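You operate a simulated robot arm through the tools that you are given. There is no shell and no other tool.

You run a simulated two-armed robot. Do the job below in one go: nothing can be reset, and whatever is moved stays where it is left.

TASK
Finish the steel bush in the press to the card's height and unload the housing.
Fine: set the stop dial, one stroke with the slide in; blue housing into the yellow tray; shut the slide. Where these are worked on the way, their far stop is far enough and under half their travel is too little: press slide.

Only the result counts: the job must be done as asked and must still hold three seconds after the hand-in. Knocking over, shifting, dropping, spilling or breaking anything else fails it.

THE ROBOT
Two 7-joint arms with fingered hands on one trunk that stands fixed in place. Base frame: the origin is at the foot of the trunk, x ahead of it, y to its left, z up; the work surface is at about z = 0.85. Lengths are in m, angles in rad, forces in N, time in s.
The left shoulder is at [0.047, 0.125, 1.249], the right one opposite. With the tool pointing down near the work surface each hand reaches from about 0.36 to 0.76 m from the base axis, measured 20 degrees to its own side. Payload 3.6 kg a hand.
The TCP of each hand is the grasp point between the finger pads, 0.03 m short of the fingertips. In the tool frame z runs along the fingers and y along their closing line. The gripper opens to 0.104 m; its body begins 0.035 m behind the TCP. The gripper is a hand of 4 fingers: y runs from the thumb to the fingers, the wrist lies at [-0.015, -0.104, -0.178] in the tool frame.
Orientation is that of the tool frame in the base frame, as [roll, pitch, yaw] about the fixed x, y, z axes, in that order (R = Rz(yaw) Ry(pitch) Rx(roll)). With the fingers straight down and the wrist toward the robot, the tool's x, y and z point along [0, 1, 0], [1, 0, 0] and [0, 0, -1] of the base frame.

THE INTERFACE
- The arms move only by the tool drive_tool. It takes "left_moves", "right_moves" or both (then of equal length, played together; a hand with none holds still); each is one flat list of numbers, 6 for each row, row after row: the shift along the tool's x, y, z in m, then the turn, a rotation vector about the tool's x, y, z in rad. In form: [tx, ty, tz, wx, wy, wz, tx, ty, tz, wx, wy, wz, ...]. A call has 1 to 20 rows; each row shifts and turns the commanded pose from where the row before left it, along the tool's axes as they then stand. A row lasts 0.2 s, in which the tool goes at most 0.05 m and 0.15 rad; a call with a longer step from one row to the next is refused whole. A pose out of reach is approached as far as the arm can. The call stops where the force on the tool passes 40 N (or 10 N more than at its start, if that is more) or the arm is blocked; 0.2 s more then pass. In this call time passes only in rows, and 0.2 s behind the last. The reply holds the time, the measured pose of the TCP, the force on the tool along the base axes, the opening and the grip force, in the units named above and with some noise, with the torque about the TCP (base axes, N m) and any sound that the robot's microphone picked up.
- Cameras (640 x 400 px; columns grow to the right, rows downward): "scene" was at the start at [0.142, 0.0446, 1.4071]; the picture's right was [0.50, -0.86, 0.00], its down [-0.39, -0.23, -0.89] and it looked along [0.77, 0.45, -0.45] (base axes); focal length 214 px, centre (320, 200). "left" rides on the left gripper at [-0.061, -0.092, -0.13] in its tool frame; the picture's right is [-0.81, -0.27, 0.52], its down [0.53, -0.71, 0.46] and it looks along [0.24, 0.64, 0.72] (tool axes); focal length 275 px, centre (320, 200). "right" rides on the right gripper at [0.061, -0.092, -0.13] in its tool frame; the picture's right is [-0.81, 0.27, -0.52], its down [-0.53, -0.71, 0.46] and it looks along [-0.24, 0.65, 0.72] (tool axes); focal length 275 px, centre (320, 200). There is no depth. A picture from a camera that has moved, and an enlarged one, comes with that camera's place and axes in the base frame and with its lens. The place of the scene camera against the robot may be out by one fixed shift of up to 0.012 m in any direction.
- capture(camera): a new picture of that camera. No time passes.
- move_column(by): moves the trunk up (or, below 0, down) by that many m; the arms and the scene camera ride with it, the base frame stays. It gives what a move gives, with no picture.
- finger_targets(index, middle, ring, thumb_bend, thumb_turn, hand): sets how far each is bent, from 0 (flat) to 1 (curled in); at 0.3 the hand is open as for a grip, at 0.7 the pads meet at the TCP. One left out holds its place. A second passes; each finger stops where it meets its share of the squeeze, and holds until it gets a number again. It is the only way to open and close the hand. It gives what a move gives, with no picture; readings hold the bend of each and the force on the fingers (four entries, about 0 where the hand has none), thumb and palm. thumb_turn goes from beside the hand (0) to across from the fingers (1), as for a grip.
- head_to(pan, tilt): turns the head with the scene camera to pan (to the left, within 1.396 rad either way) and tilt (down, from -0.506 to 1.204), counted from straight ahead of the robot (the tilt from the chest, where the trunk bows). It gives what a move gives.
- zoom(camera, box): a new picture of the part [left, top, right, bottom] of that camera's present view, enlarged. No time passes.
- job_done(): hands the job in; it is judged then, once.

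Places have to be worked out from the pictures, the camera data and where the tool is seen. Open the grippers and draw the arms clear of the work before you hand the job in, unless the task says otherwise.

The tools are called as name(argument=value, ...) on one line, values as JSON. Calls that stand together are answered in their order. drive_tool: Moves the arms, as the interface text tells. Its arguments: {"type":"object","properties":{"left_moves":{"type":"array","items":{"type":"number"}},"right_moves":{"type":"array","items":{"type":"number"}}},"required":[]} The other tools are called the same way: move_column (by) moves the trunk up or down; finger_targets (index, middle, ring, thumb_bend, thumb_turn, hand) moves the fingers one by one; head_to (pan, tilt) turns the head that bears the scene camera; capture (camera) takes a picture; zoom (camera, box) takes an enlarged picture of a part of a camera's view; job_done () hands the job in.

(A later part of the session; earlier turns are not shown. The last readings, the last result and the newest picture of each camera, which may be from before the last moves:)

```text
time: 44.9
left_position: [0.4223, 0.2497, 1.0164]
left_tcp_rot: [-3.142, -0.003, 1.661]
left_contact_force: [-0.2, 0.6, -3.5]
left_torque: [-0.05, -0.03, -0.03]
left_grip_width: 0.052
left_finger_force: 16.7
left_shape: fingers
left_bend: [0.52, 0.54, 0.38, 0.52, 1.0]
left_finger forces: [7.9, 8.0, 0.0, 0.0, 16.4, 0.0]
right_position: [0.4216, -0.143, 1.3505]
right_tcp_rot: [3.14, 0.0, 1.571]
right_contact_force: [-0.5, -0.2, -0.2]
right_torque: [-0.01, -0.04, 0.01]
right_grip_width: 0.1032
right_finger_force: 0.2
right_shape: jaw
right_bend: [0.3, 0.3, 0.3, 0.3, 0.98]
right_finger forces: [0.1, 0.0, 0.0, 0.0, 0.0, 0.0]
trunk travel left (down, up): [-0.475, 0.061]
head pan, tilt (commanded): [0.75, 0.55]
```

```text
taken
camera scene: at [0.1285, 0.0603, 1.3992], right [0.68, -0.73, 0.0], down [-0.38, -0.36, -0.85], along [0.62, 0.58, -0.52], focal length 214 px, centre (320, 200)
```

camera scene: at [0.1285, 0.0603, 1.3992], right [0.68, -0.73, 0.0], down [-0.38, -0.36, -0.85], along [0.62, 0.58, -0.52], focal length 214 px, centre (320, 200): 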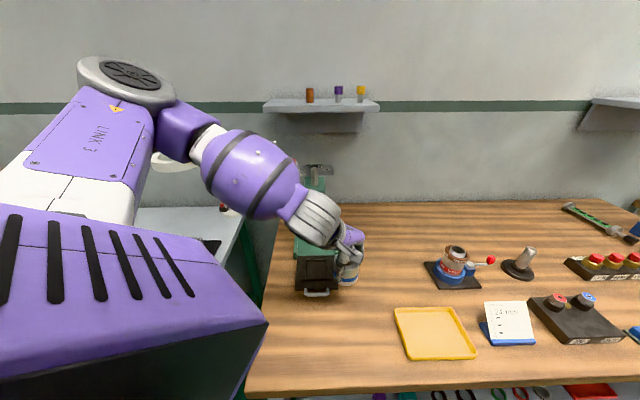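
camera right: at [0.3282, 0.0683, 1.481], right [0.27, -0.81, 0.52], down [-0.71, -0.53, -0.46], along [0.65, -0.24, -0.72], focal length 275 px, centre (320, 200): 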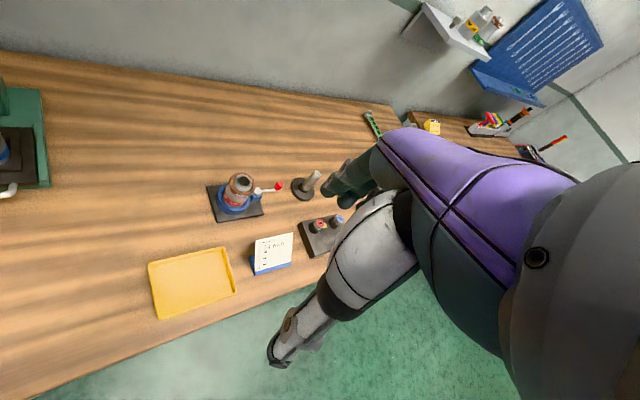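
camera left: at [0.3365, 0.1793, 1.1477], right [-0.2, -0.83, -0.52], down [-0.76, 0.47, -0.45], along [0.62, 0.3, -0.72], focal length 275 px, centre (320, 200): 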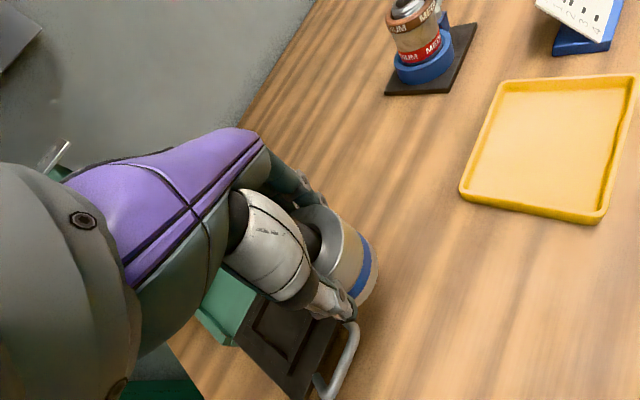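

The yellow tray is centred at about (0.508, 0.048). I carry the housing there at this height (bottom ≈0.965, well above the tray).

drive_tool(left_moves=[-0.03, 0.0096, 0, 0, 0, 0, -0.03, 0.0096, 0, 0, 0, 0, -0.03, 0.0096, 0, 0, 0, 0, -0.03, 0.0096, 0, 0, 0, 0, -0.03, 0.0096, 0, 0, 0, 0, -0.03, 0.0095, 0, 0, 0, 0, -0.0296, 0.0095, 0, 0, 0, 0])

head_to(pan=0.25, tilt=0.75)

capture(camera="left")

capture(camera="scene")

```text
time: 46.5
left_position: [0.5048, 0.0629, 1.0185]
left_tcp_rot: [-3.139, -0.001, 1.664]
left_contact_force: [-0.5, 0.5, -2.1]
left_torque: [-0.04, 0.0, 0.02]
left_grip_width: 0.0513
left_finger_force: 15.9
left_shape: fingers
left_bend: [0.52, 0.54, 0.38, 0.52, 1.0]
left_finger forces: [8.0, 7.9, 0.1, 0.1, 16.1, 0.0]
left hand out of reach, approached as far as the arm can: row 7
right_position: [0.4208, -0.1438, 1.3514]
right_tcp_rot: [3.139, 0.0, 1.57]
right_contact_force: [0.0, 0.8, -0.2]
right_torque: [0.0, 0.01, 0.02]
right_grip_width: 0.1038
right_finger_force: 0.0
right_shape: jaw
right_bend: [0.3, 0.3, 0.3, 0.3, 0.98]
right_finger forces: [0.1, 0.0, 0.0, 0.0, 0.0, 0.0]
trunk travel left (down, up): [-0.475, 0.061]
head pan, tilt (commanded): [0.75, 0.55]
```

```text
time: 47.4
left_position: [0.5033, 0.0628, 1.019]
left_tcp_rot: [-3.141, 0.001, 1.663]
left_contact_force: [-0.1, 0.5, -4.1]
left_torque: [-0.06, -0.01, -0.03]
left_grip_width: 0.0514
left_finger_force: 16.2
left_shape: fingers
left_bend: [0.52, 0.54, 0.38, 0.52, 1.0]
left_finger forces: [8.0, 7.8, 0.0, 0.1, 16.0, 0.0]
right_position: [0.4217, -0.1437, 1.35]
right_tcp_rot: [-3.141, -0.001, 1.57]
right_contact_force: [-0.3, 0.4, 0.0]
right_torque: [0.0, -0.02, 0.03]
right_grip_width: 0.1037
right_finger_force: 0.0
right_shape: jaw
right_bend: [0.3, 0.3, 0.3, 0.3, 0.98]
right_finger forces: [0.0, 0.0, 0.0, 0.0, 0.1, 0.0]
trunk travel left (down, up): [-0.475, 0.061]
head pan, tilt (commanded): [0.25, 0.75]
```

```text
taken
camera left: at [0.4194, -0.0062, 1.1497], right [-0.2, -0.83, -0.52], down [-0.76, 0.47, -0.45], along [0.62, 0.3, -0.72], focal length 275 px, centre (320, 200)
```

left: 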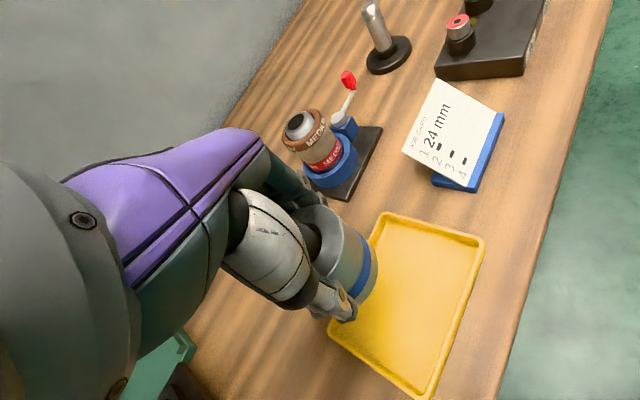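

```text
taken
camera scene: at [0.1433, 0.0191, 1.3819], right [0.25, -0.97, 0.0], down [-0.66, -0.17, -0.73], along [0.71, 0.18, -0.68], focal length 214 px, centre (320, 200)
```

scene: 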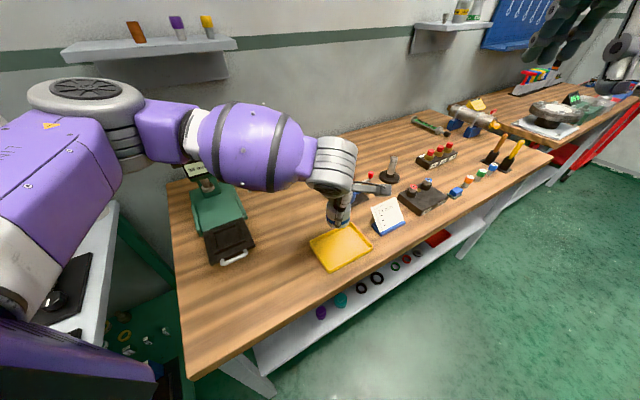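

I'm at the edge of the reach here, but (0.503, 0.063) is only ≈12 mm off the tray centre along its long side, so the housing fits well inside. I lower it to just above the tray floor.

drive_tool(left_moves=[0, 0, 0.0235, 0, 0, 0, 0, 0, 0.0235, 0, 0, 0, 0, 0, 0.0235, 0, 0, 0, 0, 0, 0.0195, 0, 0, 0])

capture(camera="left")

zoom(camera="scene", box=[290, 190, 410, 280])

```text
time: 48.4
left_position: [0.4975, 0.0916, 0.9394]
left_tcp_rot: [3.142, 0.001, 1.661]
left_contact_force: [0.9, 1.0, -3.7]
left_torque: [-0.03, 0.0, 0.0]
left_grip_width: 0.0517
left_finger_force: 15.8
left_shape: fingers
left_bend: [0.52, 0.54, 0.38, 0.52, 1.0]
left_finger forces: [8.0, 7.9, 0.0, 0.0, 15.9, 0.0]
left hand out of reach, approached as far as the arm can: row 1, 2, 3, 4
right_position: [0.4218, -0.1436, 1.3515]
right_tcp_rot: [-3.14, 0.001, 1.571]
right_contact_force: [-1.0, -0.2, -0.8]
right_torque: [-0.02, 0.02, -0.01]
right_grip_width: 0.1038
right_finger_force: 0.0
right_shape: jaw
right_bend: [0.3, 0.3, 0.3, 0.3, 0.98]
right_finger forces: [0.0, 0.0, 0.0, 0.0, 0.1, 0.0]
trunk travel left (down, up): [-0.475, 0.061]
head pan, tilt (commanded): [0.25, 0.75]
```

```text
taken
camera left: at [0.4115, 0.0219, 1.0703], right [-0.2, -0.83, -0.52], down [-0.76, 0.47, -0.45], along [0.62, 0.3, -0.73], focal length 275 px, centre (320, 200)
```

left: 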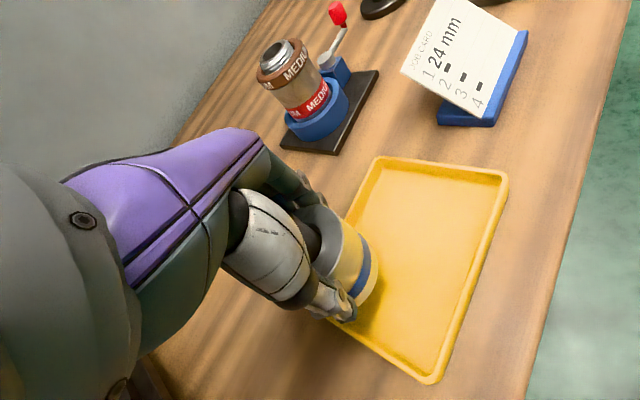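

```text
4.44 times, centred on (350, 235) of scene
camera zoom: at [0.1434, 0.0192, 1.3818], right [0.25, -0.97, 0.0], down [-0.66, -0.17, -0.73], along [0.71, 0.18, -0.68], focal length 953 px, centre (187, 44)
```

zoom: 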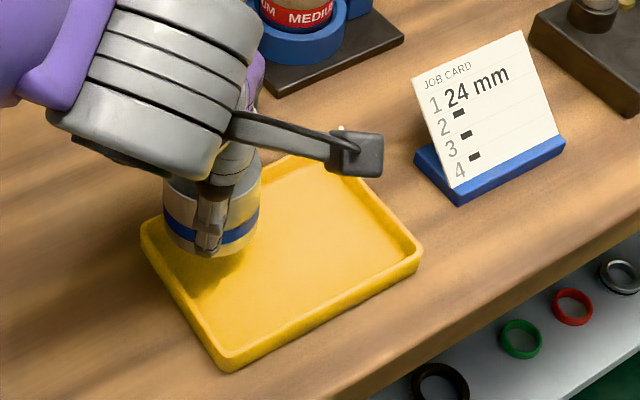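

Lowering pushed the arm off to (0.4975, 0.092), so the reach is limited in this wrist pose. I lift 3 cm and turn the hand clockwise (the part is round) so the wrist sits further left, then check.

drive_tool(left_moves=[0, 0, -0.03, 0, 0, 0, 0, 0, 0, 0, 0, 0.12, 0, 0, 0, 0, 0, 0.12, 0, 0, 0, 0, 0, 0.12, 0, 0, 0, 0, 0, 0.12])

```text
time: 49.6
left_position: [0.4972, 0.091, 0.9696]
left_tcp_rot: [3.14, -0.001, 1.18]
left_contact_force: [-0.2, -0.7, -4.5]
left_torque: [-0.03, -0.04, -0.02]
left_grip_width: 0.0514
left_finger_force: 16.1
left_shape: fingers
left_bend: [0.52, 0.54, 0.38, 0.52, 1.0]
left_finger forces: [8.2, 7.9, 0.0, 0.1, 15.9, 0.0]
right_position: [0.4225, -0.1438, 1.3503]
right_tcp_rot: [-3.14, -0.001, 1.57]
right_contact_force: [-0.6, 1.0, 0.2]
right_torque: [0.0, -0.02, 0.01]
right_grip_width: 0.1036
right_finger_force: 0.0
right_shape: jaw
right_bend: [0.3, 0.3, 0.3, 0.3, 0.98]
right_finger forces: [0.0, 0.0, 0.0, 0.0, 0.0, 0.1]
trunk travel left (down, up): [-0.475, 0.061]
head pan, tilt (commanded): [0.25, 0.75]
```

The rotation worked without a reach warning. Now I move to the tray centre at this height.

drive_tool(left_moves=[-0.011, 0.0084, 0, 0, 0, 0, -0.011, 0.0084, 0, 0, 0, 0, -0.011, 0.0084, 0, 0, 0, 0])

```text
time: 50.4
left_position: [0.5062, 0.0502, 0.9708]
left_tcp_rot: [-3.141, -0.001, 1.181]
left_contact_force: [-0.1, -0.5, -4.2]
left_torque: [-0.02, 0.03, 0.03]
left_grip_width: 0.0513
left_finger_force: 16.3
left_shape: fingers
left_bend: [0.52, 0.54, 0.38, 0.52, 1.0]
left_finger forces: [8.2, 7.8, 0.2, 0.0, 15.8, 0.0]
right_position: [0.4227, -0.1447, 1.3513]
right_tcp_rot: [3.141, -0.001, 1.572]
right_contact_force: [-0.1, 0.2, 0.1]
right_torque: [-0.03, -0.04, -0.02]
right_grip_width: 0.1038
right_finger_force: 0.0
right_shape: jaw
right_bend: [0.3, 0.3, 0.3, 0.3, 0.98]
right_finger forces: [0.0, 0.1, 0.1, 0.0, 0.1, 0.0]
trunk travel left (down, up): [-0.475, 0.061]
head pan, tilt (commanded): [0.25, 0.75]
```

I'm over the tray centre now. I lower 40 mm and check.

drive_tool(left_moves=[0, 0, 0.015, 0, 0, 0, 0, 0, 0.015, 0, 0, 0, 0, 0, 0.012, 0, 0, 0])

capture(camera="left")

zoom(camera="scene", box=[290, 190, 410, 280])

```text
time: 51.2
left_position: [0.5044, 0.0555, 0.9307]
left_tcp_rot: [-3.14, 0.0, 1.181]
left_contact_force: [-0.4, 1.0, -4.4]
left_torque: [-0.01, 0.03, -0.01]
left_grip_width: 0.0512
left_finger_force: 15.9
left_shape: fingers
left_bend: [0.52, 0.54, 0.38, 0.52, 1.0]
left_finger forces: [8.2, 7.9, 0.1, 0.0, 16.0, 0.0]
left hand out of reach, approached as far as the arm can: row 3
right_position: [0.4218, -0.1438, 1.3522]
right_tcp_rot: [3.142, 0.0, 1.57]
right_contact_force: [0.0, -0.5, -0.8]
right_torque: [0.0, 0.0, -0.01]
right_grip_width: 0.1038
right_finger_force: 0.0
right_shape: jaw
right_bend: [0.3, 0.3, 0.3, 0.3, 0.98]
right_finger forces: [0.0, 0.0, 0.0, 0.0, 0.0, 0.0]
trunk travel left (down, up): [-0.475, 0.061]
head pan, tilt (commanded): [0.25, 0.75]
```

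```text
taken
camera left: at [0.397, 0.0339, 1.0616], right [-0.56, -0.65, -0.52], down [-0.46, 0.76, -0.45], along [0.69, -0.02, -0.73], focal length 275 px, centre (320, 200)
```

left: 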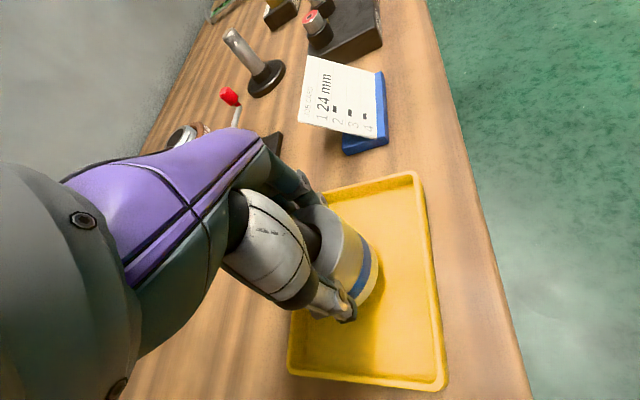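

```text
4.44 times, centred on (350, 235) of scene
camera zoom: at [0.1433, 0.0191, 1.3818], right [0.25, -0.97, 0.0], down [-0.66, -0.17, -0.73], along [0.71, 0.18, -0.68], focal length 953 px, centre (187, 44)
```

zoom: 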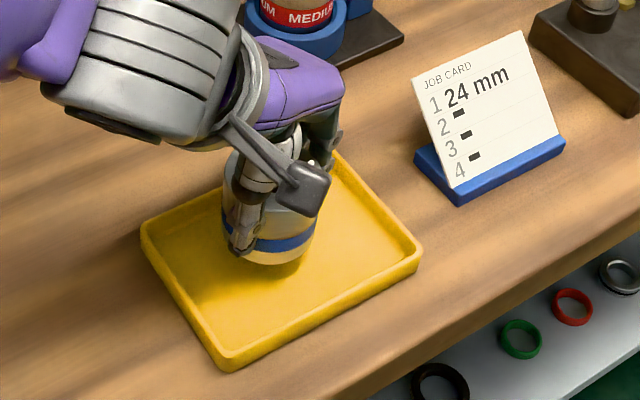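

The housing is well inside the tray outline, ~25 mm above the floor. I turn the wrist a bit more for reach, then lower gently until contact.

drive_tool(left_moves=[0, 0, 0, 0, 0, 0.12, 0, 0, 0, 0, 0, 0.12, 0, 0, 0.008, 0, 0, 0, 0, 0, 0.006, 0, 0, 0])

zoom(camera="scene", box=[290, 190, 410, 280])

```text
time: 52.2
left_position: [0.5052, 0.0519, 0.9158]
left_tcp_rot: [-3.14, -0.002, 0.94]
left_contact_force: [0.3, 0.5, -3.7]
left_torque: [0.0, 0.0, -0.01]
left_grip_width: 0.0512
left_finger_force: 15.8
left_shape: fingers
left_bend: [0.52, 0.54, 0.38, 0.52, 1.0]
left_finger forces: [8.3, 7.8, 0.0, 0.0, 15.9, 0.1]
right_position: [0.4211, -0.1434, 1.3502]
right_tcp_rot: [3.141, 0.001, 1.571]
right_contact_force: [0.2, -0.2, 0.6]
right_torque: [-0.02, -0.01, -0.01]
right_grip_width: 0.1037
right_finger_force: 0.0
right_shape: jaw
right_bend: [0.3, 0.3, 0.3, 0.3, 0.98]
right_finger forces: [0.0, 0.0, 0.0, 0.0, 0.1, 0.0]
trunk travel left (down, up): [-0.475, 0.061]
head pan, tilt (commanded): [0.25, 0.75]
```

```text
4.44 times, centred on (350, 235) of scene
camera zoom: at [0.1434, 0.019, 1.3818], right [0.25, -0.97, 0.0], down [-0.66, -0.17, -0.73], along [0.71, 0.18, -0.68], focal length 953 px, centre (187, 44)
```

zoom: 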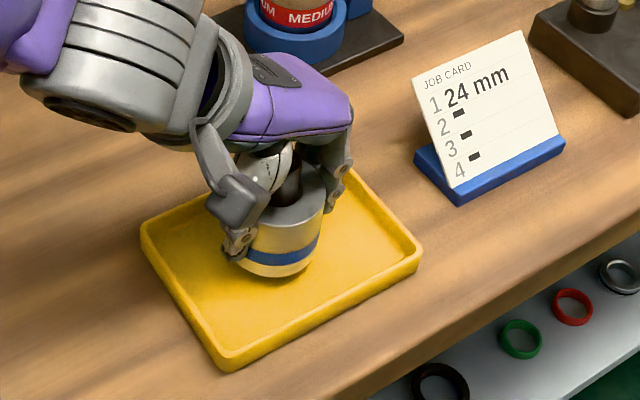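

Good: now at z≈0.916 with no reach problem. I lower in 3 mm rows, watching the vertical force for touchdown.

drive_tool(left_moves=[0, 0, 0.003, 0, 0, 0, 0, 0, 0.003, 0, 0, 0])

zoom(camera="scene", box=[310, 210, 390, 270])

```text
time: 52.8
left_position: [0.5042, 0.0552, 0.9122]
left_tcp_rot: [-3.14, 0.001, 0.942]
left_contact_force: [-0.1, 1.3, -3.9]
left_torque: [-0.02, 0.03, 0.03]
left_grip_width: 0.0515
left_finger_force: 15.7
left_shape: fingers
left_bend: [0.52, 0.54, 0.38, 0.52, 1.0]
left_finger forces: [8.2, 7.8, 0.0, 0.0, 15.9, 0.0]
right_position: [0.422, -0.1441, 1.3508]
right_tcp_rot: [-3.142, 0.002, 1.571]
right_contact_force: [-1.0, 0.1, 0.4]
right_torque: [0.02, 0.03, 0.0]
right_grip_width: 0.1036
right_finger_force: 0.1
right_shape: jaw
right_bend: [0.3, 0.3, 0.3, 0.3, 0.98]
right_finger forces: [0.0, 0.0, 0.0, 0.1, 0.0, 0.0]
trunk travel left (down, up): [-0.475, 0.061]
head pan, tilt (commanded): [0.25, 0.75]
```

```text
6.67 times, centred on (350, 240) of scene
camera zoom: at [0.1433, 0.019, 1.3818], right [0.25, -0.97, 0.0], down [-0.66, -0.17, -0.73], along [0.71, 0.18, -0.68], focal length 1430 px, centre (120, -67)
```

zoom: 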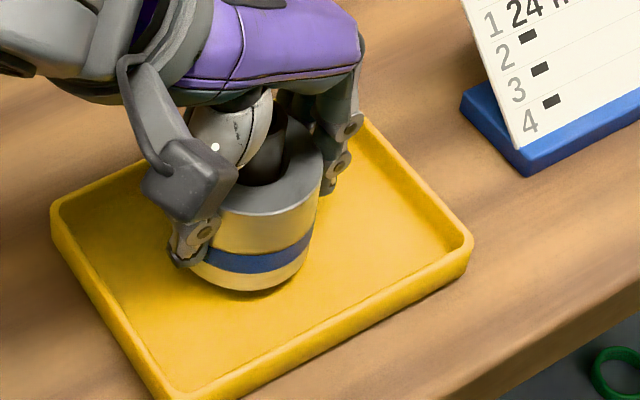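

The arm is at its limit again, so I do the last millimetres with the trunk: lower the column 3 mm and check the force.

move_column(by=-0.003)

```text
time: 53.4
left_position: [0.5052, 0.0537, 0.9076]
left_tcp_rot: [-3.141, 0.0, 0.941]
left_contact_force: [-0.7, -0.5, -3.3]
left_torque: [0.0, -0.01, 0.02]
left_grip_width: 0.0514
left_finger_force: 16.1
left_shape: fingers
left_bend: [0.52, 0.54, 0.38, 0.52, 1.0]
left_finger forces: [8.2, 7.9, 0.0, 0.1, 15.8, 0.0]
right_position: [0.4194, -0.1432, 1.3481]
right_tcp_rot: [3.141, 0.001, 1.571]
right_contact_force: [-0.3, -0.7, -0.5]
right_torque: [-0.02, -0.02, 0.0]
right_grip_width: 0.1037
right_finger_force: 0.0
right_shape: jaw
right_bend: [0.3, 0.3, 0.3, 0.3, 0.98]
right_finger forces: [0.0, 0.0, 0.1, 0.0, 0.0, 0.1]
trunk travel left (down, up): [-0.472, 0.064]
head pan, tilt (commanded): [0.25, 0.75]
```

Still hanging free (−3.3 N). Another 3 mm down.

move_column(by=-0.003)

zoom(camera="scene", box=[310, 210, 390, 270])

```text
time: 53.9
left_position: [0.5062, 0.0532, 0.905]
left_tcp_rot: [-3.139, -0.001, 0.94]
left_contact_force: [-0.7, -0.1, -1.7]
left_torque: [-0.03, -0.02, -0.01]
left_grip_width: 0.0514
left_finger_force: 16.3
left_shape: fingers
left_bend: [0.52, 0.54, 0.38, 0.52, 1.0]
left_finger forces: [8.4, 8.0, 0.0, 0.1, 16.3, 0.0]
right_position: [0.4182, -0.1431, 1.3446]
right_tcp_rot: [3.142, 0.001, 1.571]
right_contact_force: [0.5, -0.8, -0.2]
right_torque: [0.01, 0.03, -0.01]
right_grip_width: 0.1037
right_finger_force: 0.1
right_shape: jaw
right_bend: [0.3, 0.3, 0.3, 0.3, 0.98]
right_finger forces: [0.0, 0.1, 0.1, 0.0, 0.1, 0.1]
trunk travel left (down, up): [-0.469, 0.067]
head pan, tilt (commanded): [0.25, 0.75]
```

```text
6.67 times, centred on (350, 240) of scene
camera zoom: at [0.147, 0.0189, 1.3747], right [0.25, -0.97, 0.0], down [-0.66, -0.17, -0.73], along [0.71, 0.18, -0.68], focal length 1430 px, centre (120, -67)
```

zoom: 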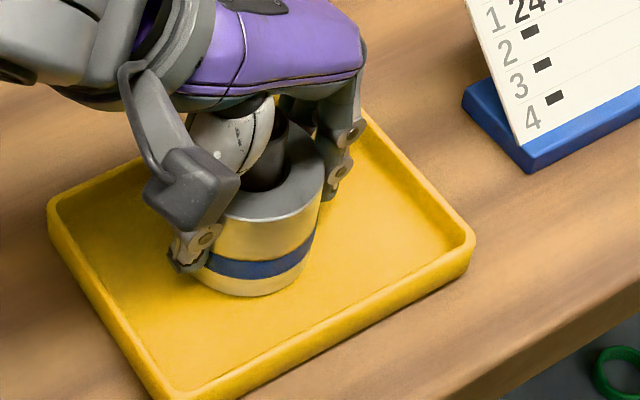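

Vertical force is down to −1.7 N: touching. One more 2 mm settles it.

move_column(by=-0.002)

```text
time: 54.4
left_position: [0.5061, 0.0529, 0.9037]
left_tcp_rot: [3.14, 0.001, 0.941]
left_contact_force: [-1.7, 0.1, 5.3]
left_torque: [-0.1, -0.16, 0.01]
left_grip_width: 0.0515
left_finger_force: 16.6
left_shape: fingers
left_bend: [0.52, 0.54, 0.38, 0.52, 1.0]
left_finger forces: [8.0, 8.1, 0.1, 0.1, 17.8, 0.1]
right_position: [0.4182, -0.1428, 1.3427]
right_tcp_rot: [3.141, 0.001, 1.57]
right_contact_force: [-0.2, 0.7, 0.6]
right_torque: [-0.01, -0.01, 0.01]
right_grip_width: 0.1038
right_finger_force: 0.0
right_shape: jaw
right_bend: [0.3, 0.3, 0.3, 0.3, 0.98]
right_finger forces: [0.0, 0.1, 0.0, 0.0, 0.0, 0.0]
trunk travel left (down, up): [-0.467, 0.069]
head pan, tilt (commanded): [0.25, 0.75]
```

The housing rests on the tray floor (+5 N). I open the hand.

finger_targets(hand="left", index=0.38, middle=0.38, ring=0.38, thumb_bend=0.38)

zoom(camera="scene", box=[310, 210, 390, 270])

capture(camera="left")

```text
time: 55.4
left_position: [0.506, 0.0533, 0.9031]
left_tcp_rot: [-3.141, 0.0, 0.941]
left_contact_force: [0.3, 0.1, 0.9]
left_torque: [0.0, -0.02, 0.02]
left_grip_width: 0.0824
left_finger_force: 0.1
left_shape: fingers
left_bend: [0.38, 0.38, 0.38, 0.38, 0.99]
left_finger forces: [0.0, 0.1, 0.0, 0.0, 0.1, 0.1]
right_position: [0.4189, -0.1436, 1.3425]
right_tcp_rot: [3.14, 0.0, 1.57]
right_contact_force: [0.9, 0.2, -0.5]
right_torque: [-0.02, 0.01, -0.02]
right_grip_width: 0.1036
right_finger_force: 0.0
right_shape: jaw
right_bend: [0.3, 0.3, 0.3, 0.3, 0.98]
right_finger forces: [0.1, 0.0, 0.0, 0.0, 0.0, 0.0]
trunk travel left (down, up): [-0.467, 0.069]
head pan, tilt (commanded): [0.25, 0.75]
```

```text
6.67 times, centred on (350, 240) of scene
camera zoom: at [0.1482, 0.019, 1.3724], right [0.25, -0.97, 0.0], down [-0.66, -0.17, -0.73], along [0.71, 0.18, -0.68], focal length 1430 px, centre (120, -67)
```

zoom: 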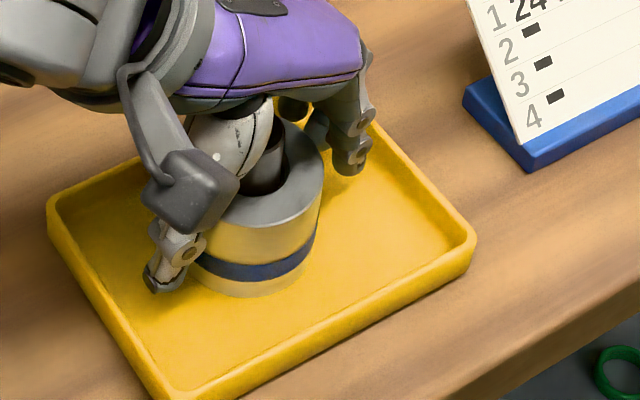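

```text
taken
camera left: at [0.3949, 0.058, 1.0336], right [-0.7, -0.49, -0.52], down [-0.26, 0.85, -0.45], along [0.66, -0.18, -0.73], focal length 275 px, centre (320, 200)
```

left: 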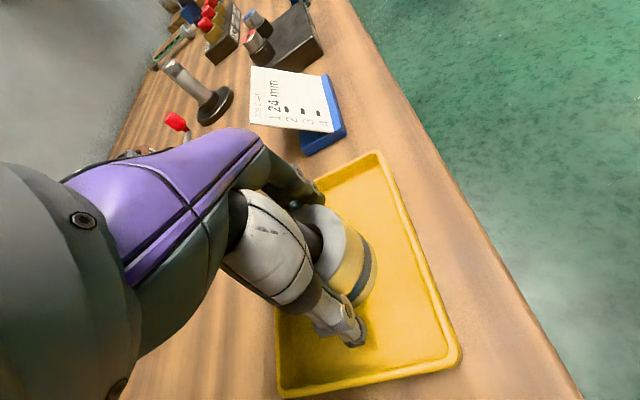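

Released and standing upright. I rise straight up 12 cm, then take a look.

drive_tool(left_moves=[0, 0, -0.015, 0, 0, 0, 0, 0, -0.025, 0, 0, 0, 0, 0, -0.03, 0, 0, 0, 0, 0, -0.035, 0, 0, 0, 0, 0, -0.035, 0, 0, 0])

capture(camera="left")

zoom(camera="scene", box=[290, 180, 410, 280])

```text
time: 56.6
left_position: [0.5021, 0.0519, 1.0427]
left_tcp_rot: [-3.139, 0.001, 0.941]
left_contact_force: [0.5, -0.2, 1.0]
left_torque: [0.01, -0.03, 0.02]
left_grip_width: 0.0825
left_finger_force: 0.1
left_shape: fingers
left_bend: [0.38, 0.38, 0.38, 0.38, 0.99]
left_finger forces: [0.0, 0.1, 0.1, 0.1, 0.0, 0.0]
right_position: [0.4184, -0.1433, 1.3424]
right_tcp_rot: [3.14, 0.001, 1.57]
right_contact_force: [-0.2, 0.1, -0.5]
right_torque: [-0.01, -0.03, 0.01]
right_grip_width: 0.1037
right_finger_force: 0.1
right_shape: jaw
right_bend: [0.3, 0.3, 0.3, 0.3, 0.98]
right_finger forces: [0.0, 0.1, 0.0, 0.1, 0.0, 0.0]
trunk travel left (down, up): [-0.467, 0.069]
head pan, tilt (commanded): [0.25, 0.75]
```

```text
taken
camera left: at [0.3923, 0.0567, 1.1736], right [-0.7, -0.49, -0.52], down [-0.26, 0.85, -0.45], along [0.66, -0.18, -0.73], focal length 275 px, centre (320, 200)
```

left: 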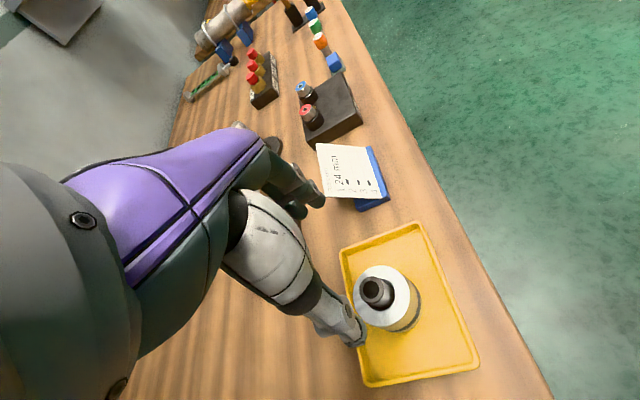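

```text
4.00 times, centred on (350, 230) of scene
camera zoom: at [0.1478, 0.0188, 1.3724], right [0.25, -0.97, 0.0], down [-0.66, -0.17, -0.73], along [0.71, 0.18, -0.68], focal length 858 px, centre (200, 80)
```

zoom: 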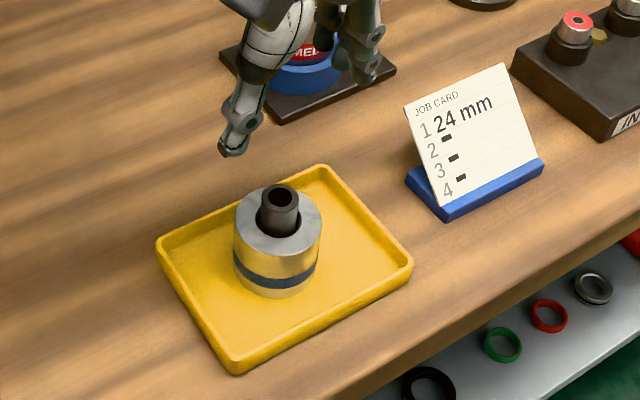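

The housing with the bush stands in the yellow tray. Now I go back to shut the slide: first retreat toward the press side and turn the wrist back to face it.

drive_tool(left_moves=[0.0151, -0.0363, 0, 0, 0, 0, 0.0151, -0.0363, 0, 0, 0, 0, 0.0151, -0.0363, 0, 0, 0, 0, 0.0151, -0.0363, 0, 0, 0, 0, 0.0151, -0.0363, 0, 0, 0, 0, 0, 0, 0, 0, 0, -0.142, 0, 0, 0, 0, 0, -0.142, 0, 0, 0, 0, 0, -0.142, 0, 0, 0, 0, 0, -0.142, 0, 0, 0, 0, 0, -0.142, 0, 0, 0, 0, 0, -0.142, 0, 0, 0, 0, 0, -0.142, 0, 0, 0, 0, 0, -0.142, 0, 0, 0, 0, 0, -0.142, 0, 0, 0, 0, 0, -0.142])

head_to(pan=0.7, tilt=0.75)

capture(camera="left")

capture(camera="scene")

```text
time: 59.8
left_position: [0.4038, 0.2211, 1.0446]
left_tcp_rot: [3.141, -0.002, 2.365]
left_contact_force: [0.7, -0.5, -0.1]
left_torque: [-0.02, 0.01, 0.0]
left_grip_width: 0.0829
left_finger_force: 0.2
left_shape: fingers
left_bend: [0.38, 0.38, 0.38, 0.38, 0.99]
left_finger forces: [0.0, 0.1, 0.1, 0.0, 0.1, 0.1]
right_position: [0.4191, -0.1434, 1.3415]
right_tcp_rot: [3.14, 0.001, 1.57]
right_contact_force: [0.3, 0.5, -0.3]
right_torque: [0.03, 0.0, -0.02]
right_grip_width: 0.1038
right_finger_force: 0.1
right_shape: jaw
right_bend: [0.3, 0.3, 0.3, 0.3, 0.98]
right_finger forces: [0.1, 0.1, 0.0, 0.0, 0.1, 0.1]
trunk travel left (down, up): [-0.467, 0.069]
head pan, tilt (commanded): [0.25, 0.75]
```

```text
time: 60.7
left_position: [0.4027, 0.222, 1.0424]
left_tcp_rot: [-3.141, -0.001, 2.361]
left_contact_force: [0.0, 0.3, 0.0]
left_torque: [-0.02, 0.0, -0.01]
left_grip_width: 0.0829
left_finger_force: 0.1
left_shape: fingers
left_bend: [0.38, 0.38, 0.38, 0.38, 0.99]
left_finger forces: [0.1, 0.1, 0.1, 0.0, 0.0, 0.0]
right_position: [0.4206, -0.1433, 1.3419]
right_tcp_rot: [3.141, 0.0, 1.571]
right_contact_force: [0.4, -1.0, 0.8]
right_torque: [0.03, 0.02, 0.0]
right_grip_width: 0.1034
right_finger_force: 0.2
right_shape: jaw
right_bend: [0.3, 0.3, 0.3, 0.3, 0.98]
right_finger forces: [0.1, 0.0, 0.0, 0.0, 0.0, 0.1]
trunk travel left (down, up): [-0.467, 0.069]
head pan, tilt (commanded): [0.7, 0.75]
```

```text
taken
camera left: at [0.3818, 0.1127, 1.1744], right [0.38, -0.77, -0.52], down [-0.88, -0.13, -0.45], along [0.28, 0.63, -0.72], focal length 275 px, centre (320, 200)
```

left: 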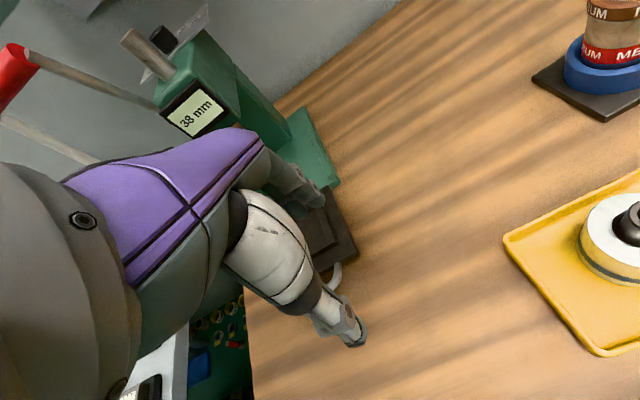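

```text
taken
camera scene: at [0.1315, 0.0517, 1.3724], right [0.64, -0.77, 0.0], down [-0.52, -0.44, -0.73], along [0.56, 0.47, -0.68], focal length 214 px, centre (320, 200)
```

scene: 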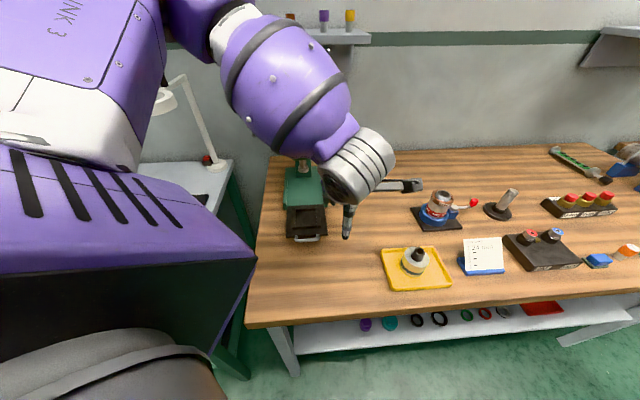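

I make a closed fist as a pusher and go in front of the pull bar (now near (0.375, 0.302)), then down to bar height.

finger_targets(hand="left", index=0.7, middle=0.7, ring=0.7, thumb_bend=0.7)

drive_tool(left_moves=[0.0332, -0.0061, 0, 0, 0, 0, 0.0332, -0.0061, 0, 0, 0, 0, 0, 0, 0.034, 0, 0, 0, 0, 0, 0.034, 0, 0, 0, 0, 0, 0.034, 0, 0, 0, 0, 0, 0.034, 0, 0, 0])

capture(camera="left")

zoom(camera="scene", box=[260, 150, 400, 270])

```text
time: 61.7
left_position: [0.4022, 0.221, 1.0442]
left_tcp_rot: [3.14, -0.002, 2.361]
left_contact_force: [-0.5, -0.3, 1.0]
left_torque: [0.02, 0.0, 0.04]
left_grip_width: 0.0017
left_finger_force: 0.0
left_shape: fingers
left_bend: [0.7, 0.7, 0.7, 0.7, 1.0]
left_finger forces: [0.0, 0.0, 0.0, 0.0, 0.0, 0.1]
right_position: [0.4201, -0.144, 1.343]
right_tcp_rot: [3.14, -0.001, 1.569]
right_contact_force: [-1.0, -0.7, -0.2]
right_torque: [0.01, -0.02, 0.0]
right_grip_width: 0.1037
right_finger_force: 0.2
right_shape: jaw
right_bend: [0.3, 0.3, 0.3, 0.3, 0.98]
right_finger forces: [0.0, 0.0, 0.1, 0.0, 0.0, 0.1]
trunk travel left (down, up): [-0.467, 0.069]
head pan, tilt (commanded): [0.7, 0.75]
```

```text
time: 63.1
left_position: [0.3733, 0.26, 0.9076]
left_tcp_rot: [3.14, 0.0, 2.362]
left_contact_force: [0.5, 0.0, 0.2]
left_torque: [0.04, 0.02, 0.01]
left_grip_width: 0.0014
left_finger_force: 0.1
left_shape: fingers
left_bend: [0.7, 0.7, 0.7, 0.7, 1.0]
left_finger forces: [0.0, 0.1, 0.0, 0.0, 0.0, 0.0]
left hand out of reach, approached as far as the arm can: row 2
right_position: [0.4189, -0.1437, 1.3424]
right_tcp_rot: [3.141, 0.0, 1.572]
right_contact_force: [0.5, 0.1, 0.3]
right_torque: [0.02, 0.01, -0.02]
right_grip_width: 0.1037
right_finger_force: 0.0
right_shape: jaw
right_bend: [0.3, 0.3, 0.3, 0.3, 0.98]
right_finger forces: [0.0, 0.0, 0.0, 0.0, 0.1, 0.1]
trunk travel left (down, up): [-0.467, 0.069]
head pan, tilt (commanded): [0.7, 0.75]
```

```text
taken
camera left: at [0.3516, 0.1521, 1.038], right [0.38, -0.76, -0.52], down [-0.88, -0.13, -0.46], along [0.28, 0.63, -0.72], focal length 275 px, centre (320, 200)
```

left: 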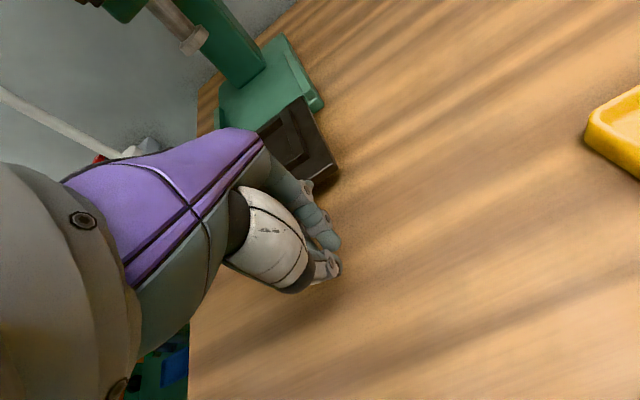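

```text
3.33 times, centred on (330, 210) of scene
camera zoom: at [0.1312, 0.0518, 1.3724], right [0.64, -0.76, 0.0], down [-0.52, -0.44, -0.73], along [0.56, 0.47, -0.68], focal length 715 px, centre (287, 167)
```

zoom: 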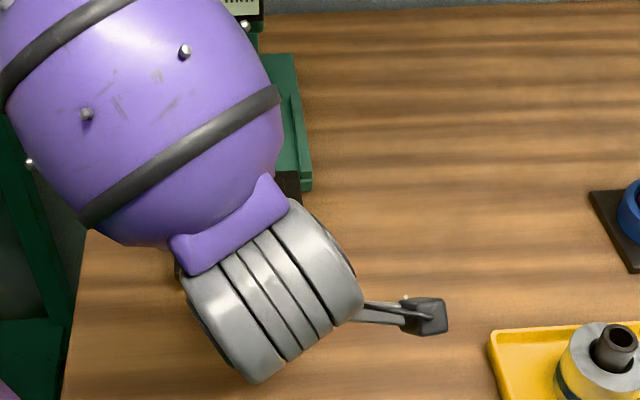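

The arm couldn't come that close to the body, so the fist stands right in front of the bar's right half, about touching. I push forward along the slide axis while drifting left to centre on the bar.

drive_tool(left_moves=[0.003, 0.01, 0, 0, 0, 0, 0.005, 0.012, 0, 0, 0, 0, 0.005, 0.012, 0, 0, 0, 0, 0.005, 0.012, 0, 0, 0, 0])

capture(camera="left")

zoom(camera="left", box=[220, 100, 400, 300])

```text
time: 64.1
left_position: [0.392, 0.3057, 0.9074]
left_tcp_rot: [3.14, -0.002, 2.362]
left_contact_force: [-1.2, 1.0, 0.5]
left_torque: [-0.03, -0.01, 0.01]
left_grip_width: 0.0016
left_finger_force: 0.2
left_shape: fingers
left_bend: [0.7, 0.7, 0.7, 0.7, 1.0]
left_finger forces: [0.1, 0.2, 0.0, 0.0, 0.0, 0.0]
right_position: [0.4193, -0.1432, 1.3427]
right_tcp_rot: [-3.141, 0.0, 1.57]
right_contact_force: [0.5, 0.7, -0.1]
right_torque: [0.01, 0.02, -0.01]
right_grip_width: 0.1035
right_finger_force: 0.0
right_shape: jaw
right_bend: [0.3, 0.3, 0.3, 0.3, 0.98]
right_finger forces: [0.1, 0.0, 0.1, 0.1, 0.0, 0.0]
trunk travel left (down, up): [-0.467, 0.069]
head pan, tilt (commanded): [0.7, 0.75]
```

```text
taken
camera left: at [0.3719, 0.1976, 1.0371], right [0.38, -0.76, -0.52], down [-0.88, -0.13, -0.45], along [0.28, 0.63, -0.72], focal length 275 px, centre (320, 200)
```

left: 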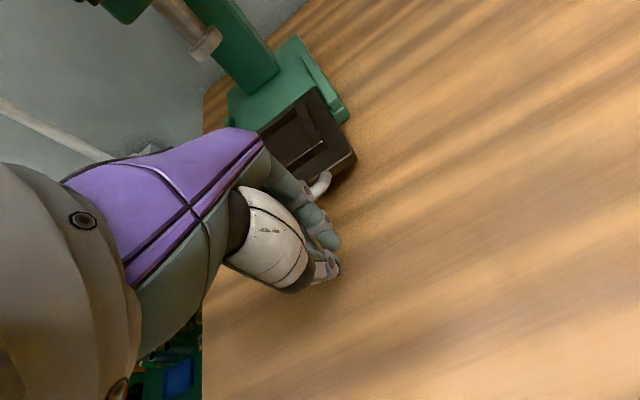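

```text
2.00 times, centred on (310, 200) of left
camera zoom: at [0.3719, 0.1976, 1.0371], right [0.38, -0.76, -0.52], down [-0.88, -0.13, -0.45], along [0.28, 0.63, -0.72], focal length 551 px, centre (340, 200)
```

zoom: 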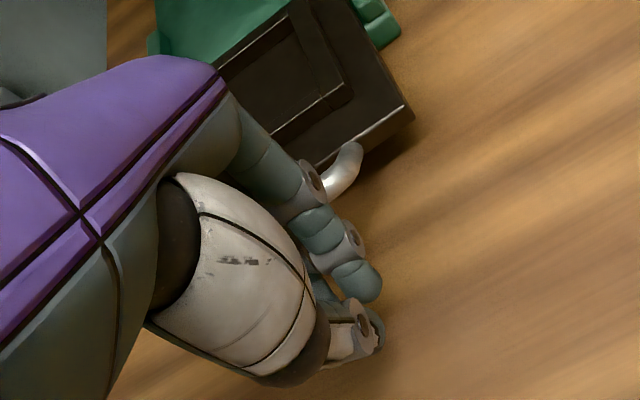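

The slide is moving in with the fist behind the bar. I continue pushing about 70 mm.

drive_tool(left_moves=[0, 0.014, 0, 0, 0, 0, 0, 0.014, 0, 0, 0, 0, 0, 0.014, 0, 0, 0, 0, 0, 0.014, 0, 0, 0, 0, 0, 0.014, 0, 0, 0, 0])

capture(camera="left")

zoom(camera="left", box=[240, 100, 440, 260])

```text
time: 65.3
left_position: [0.443, 0.3575, 0.9055]
left_tcp_rot: [-3.141, -0.001, 2.363]
left_contact_force: [0.4, -0.2, 0.0]
left_torque: [-0.02, -0.02, 0.02]
left_grip_width: 0.0017
left_finger_force: 0.1
left_shape: fingers
left_bend: [0.7, 0.7, 0.7, 0.7, 1.0]
left_finger forces: [0.0, 0.0, 0.1, 0.0, 0.0, 0.0]
right_position: [0.4188, -0.1436, 1.3413]
right_tcp_rot: [3.141, 0.0, 1.57]
right_contact_force: [-0.3, 0.3, -0.3]
right_torque: [-0.01, 0.01, 0.02]
right_grip_width: 0.1038
right_finger_force: 0.1
right_shape: jaw
right_bend: [0.3, 0.3, 0.3, 0.3, 0.98]
right_finger forces: [0.0, 0.1, 0.0, 0.0, 0.0, 0.0]
trunk travel left (down, up): [-0.467, 0.069]
head pan, tilt (commanded): [0.7, 0.75]
```

```text
taken
camera left: at [0.4216, 0.2486, 1.0365], right [0.38, -0.76, -0.52], down [-0.88, -0.13, -0.46], along [0.28, 0.63, -0.72], focal length 275 px, centre (320, 200)
```

left: 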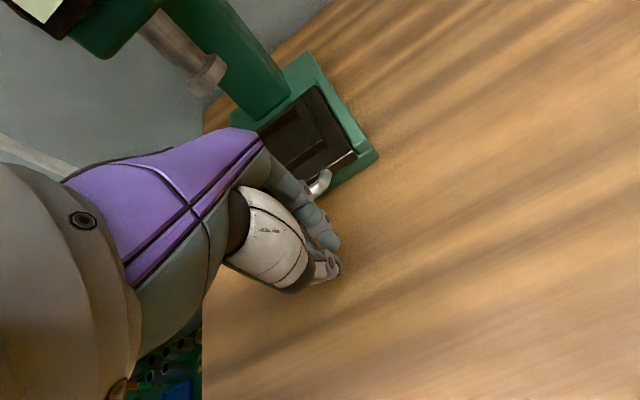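

```text
2.50 times, centred on (340, 180) of left
camera zoom: at [0.4216, 0.2486, 1.0365], right [0.38, -0.76, -0.52], down [-0.88, -0.13, -0.46], along [0.28, 0.63, -0.72], focal length 688 px, centre (270, 250)
```

zoom: 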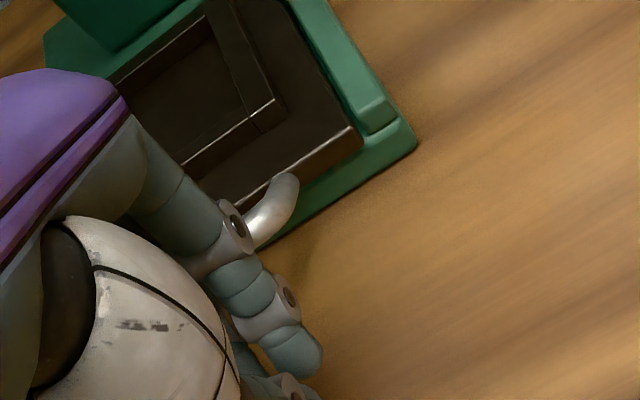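

The slide is nearly home (≈6 mm left by the tray's corner). I finish with small steps until the stop pushes back.

drive_tool(left_moves=[0, 0.004, 0, 0, 0, 0, 0, 0.004, 0, 0, 0, 0, 0, 0.003, 0, 0, 0, 0])

zoom(camera="left", box=[240, 100, 440, 260])

```text
time: 66.1
left_position: [0.4489, 0.3623, 0.9071]
left_tcp_rot: [3.141, -0.001, 2.361]
left_contact_force: [-9.9, -6.1, 4.2]
left_torque: [0.13, -0.01, 0.28]
left_grip_width: 0.002
left_finger_force: 6.3
left_shape: fingers
left_bend: [0.7, 0.71, 0.7, 0.7, 1.0]
left_finger forces: [0.0, 11.2, 1.4, 0.0, 0.0, 0.0]
right_position: [0.4173, -0.1433, 1.3432]
right_tcp_rot: [3.14, -0.002, 1.571]
right_contact_force: [-0.9, 0.2, -0.4]
right_torque: [0.0, 0.01, 0.01]
right_grip_width: 0.1035
right_finger_force: 0.1
right_shape: jaw
right_bend: [0.3, 0.3, 0.3, 0.3, 0.98]
right_finger forces: [0.0, 0.0, 0.0, 0.0, 0.0, 0.0]
trunk travel left (down, up): [-0.467, 0.069]
head pan, tilt (commanded): [0.7, 0.75]
```

```text
2.50 times, centred on (340, 180) of left
camera zoom: at [0.4281, 0.2533, 1.0369], right [0.38, -0.76, -0.52], down [-0.88, -0.13, -0.45], along [0.28, 0.63, -0.72], focal length 688 px, centre (270, 250)
```

zoom: 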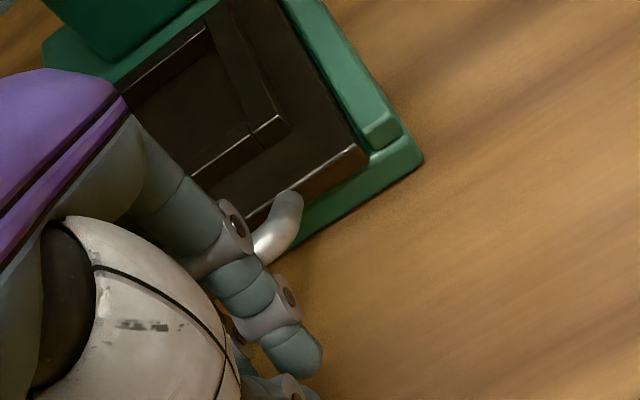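

The stop pushes back (≈12 N). I press slightly more to make sure it is fully home.

drive_tool(left_moves=[0, 0.003, 0, 0, 0, 0, 0, 0.002, 0, 0, 0, 0])

zoom(camera="left", box=[240, 100, 440, 260])

```text
time: 66.7
left_position: [0.4511, 0.3644, 0.9061]
left_tcp_rot: [-3.141, 0.001, 2.362]
left_contact_force: [-18.7, -12.2, 7.3]
left_torque: [0.15, 0.02, 0.48]
left_grip_width: 0.0022
left_finger_force: 11.6
left_shape: fingers
left_bend: [0.7, 0.71, 0.71, 0.69, 1.0]
left_finger forces: [0.4, 16.8, 5.6, 0.1, 0.0, 0.0]
right_position: [0.4154, -0.1446, 1.343]
right_tcp_rot: [3.139, -0.002, 1.57]
right_contact_force: [-0.4, -0.2, 0.0]
right_torque: [-0.01, -0.02, -0.04]
right_grip_width: 0.1038
right_finger_force: 0.0
right_shape: jaw
right_bend: [0.3, 0.3, 0.3, 0.3, 0.98]
right_finger forces: [0.1, 0.1, 0.1, 0.0, 0.0, 0.1]
trunk travel left (down, up): [-0.467, 0.069]
head pan, tilt (commanded): [0.7, 0.75]
```

```text
2.50 times, centred on (340, 180) of left
camera zoom: at [0.4306, 0.2561, 1.0374], right [0.38, -0.77, -0.52], down [-0.88, -0.13, -0.46], along [0.28, 0.63, -0.72], focal length 688 px, centre (270, 250)
```

zoom: 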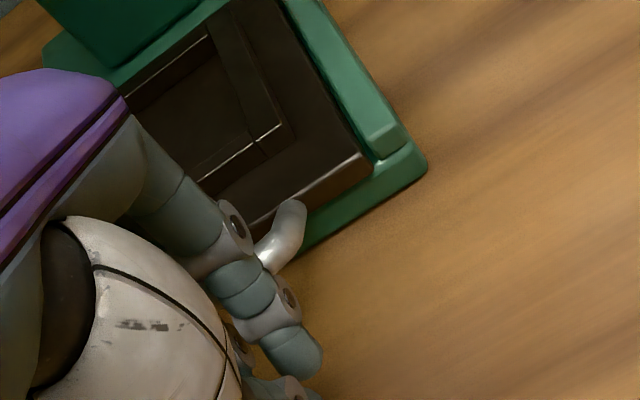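

Firm stop at ≈23 N, so the slide is home. I back off the bar, rise clear, open the hand, and re-check everything with the scene camera.

drive_tool(left_moves=[0, -0.012, 0, 0, 0, 0, 0, -0.025, 0, 0, 0, 0, 0, -0.01, -0.03, 0, 0, 0, 0, 0, -0.045, 0, 0, 0, 0, 0, -0.045, 0, 0, 0, 0, 0, -0.045, 0, 0, 0, 0, 0, -0.045, 0, 0, 0, 0, 0, -0.045, 0, 0, 0])

finger_targets(hand="left", index=0.3, middle=0.3, ring=0.3, thumb_bend=0.3, thumb_turn=1)

head_to(pan=0.75, tilt=0.55)

capture(camera="scene")

capture(camera="left")

```text
time: 68.5
left_position: [0.4185, 0.334, 1.1599]
left_tcp_rot: [-3.141, -0.002, 2.362]
left_contact_force: [0.2, 0.3, 0.3]
left_torque: [-0.03, -0.02, -0.01]
left_grip_width: 0.0012
left_finger_force: 0.1
left_shape: fingers
left_bend: [0.7, 0.7, 0.7, 0.7, 1.0]
left_finger forces: [0.0, 0.1, 0.1, 0.0, 0.0, 0.1]
right_position: [0.4188, -0.1432, 1.3427]
right_tcp_rot: [3.14, 0.001, 1.572]
right_contact_force: [0.0, 0.9, 0.2]
right_torque: [0.03, -0.02, -0.03]
right_grip_width: 0.1036
right_finger_force: 0.2
right_shape: jaw
right_bend: [0.3, 0.3, 0.3, 0.3, 0.98]
right_finger forces: [0.0, 0.1, 0.0, 0.0, 0.1, 0.1]
trunk travel left (down, up): [-0.467, 0.069]
head pan, tilt (commanded): [0.7, 0.75]
```

```text
time: 69.5
left_position: [0.4191, 0.3343, 1.1593]
left_tcp_rot: [3.14, -0.003, 2.36]
left_contact_force: [0.9, -0.4, 0.5]
left_torque: [-0.03, -0.04, 0.03]
left_grip_width: 0.1026
left_finger_force: 0.1
left_shape: fingers
left_bend: [0.3, 0.3, 0.3, 0.3, 0.98]
left_finger forces: [0.0, 0.1, 0.0, 0.0, 0.0, 0.1]
right_position: [0.4191, -0.1424, 1.342]
right_tcp_rot: [3.138, 0.0, 1.572]
right_contact_force: [1.3, -0.2, -0.9]
right_torque: [-0.01, 0.03, -0.01]
right_grip_width: 0.1037
right_finger_force: 0.0
right_shape: jaw
right_bend: [0.3, 0.3, 0.3, 0.3, 0.98]
right_finger forces: [0.0, 0.1, 0.0, 0.0, 0.0, 0.0]
trunk travel left (down, up): [-0.467, 0.069]
head pan, tilt (commanded): [0.7, 0.75]
```

```text
time: 70.2
left_position: [0.4194, 0.3338, 1.1596]
left_tcp_rot: [3.141, 0.0, 2.361]
left_contact_force: [-0.1, 0.7, 0.4]
left_torque: [0.0, 0.0, 0.01]
left_grip_width: 0.1025
left_finger_force: 0.1
left_shape: fingers
left_bend: [0.3, 0.3, 0.3, 0.3, 0.98]
left_finger forces: [0.0, 0.0, 0.0, 0.1, 0.0, 0.0]
right_position: [0.4195, -0.143, 1.3437]
right_tcp_rot: [-3.14, 0.0, 1.571]
right_contact_force: [-0.1, 1.1, 0.7]
right_torque: [0.0, 0.0, -0.01]
right_grip_width: 0.1038
right_finger_force: 0.0
right_shape: jaw
right_bend: [0.3, 0.3, 0.3, 0.3, 0.98]
right_finger forces: [0.0, 0.0, 0.0, 0.1, 0.0, 0.0]
trunk travel left (down, up): [-0.467, 0.069]
head pan, tilt (commanded): [0.75, 0.55]
```

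```text
taken
camera scene: at [0.1337, 0.0597, 1.3897], right [0.68, -0.73, 0.0], down [-0.38, -0.36, -0.85], along [0.62, 0.58, -0.52], focal length 214 px, centre (320, 200)
```

scene: 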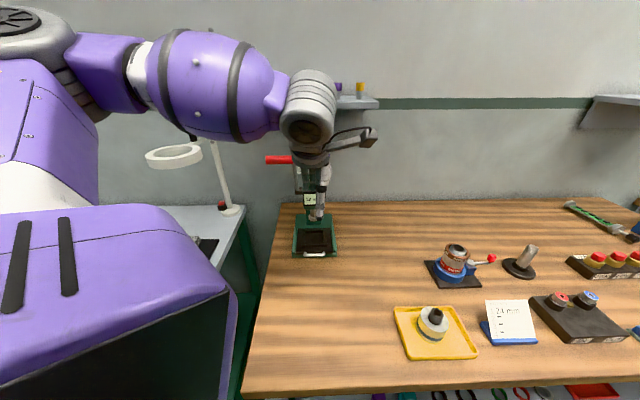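

```text
taken
camera left: at [0.399, 0.2254, 1.2901], right [0.38, -0.76, -0.52], down [-0.88, -0.13, -0.46], along [0.28, 0.63, -0.72], focal length 275 px, centre (320, 200)
```

left: 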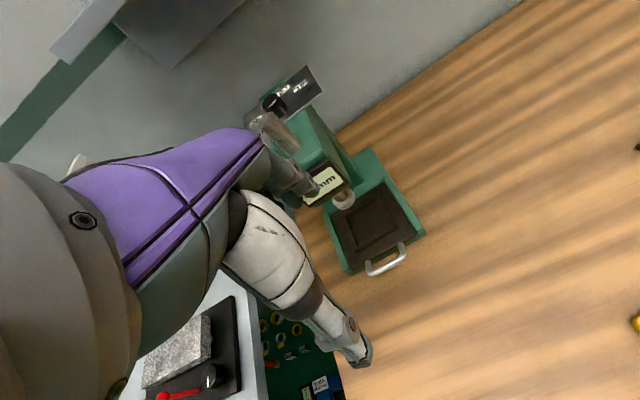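

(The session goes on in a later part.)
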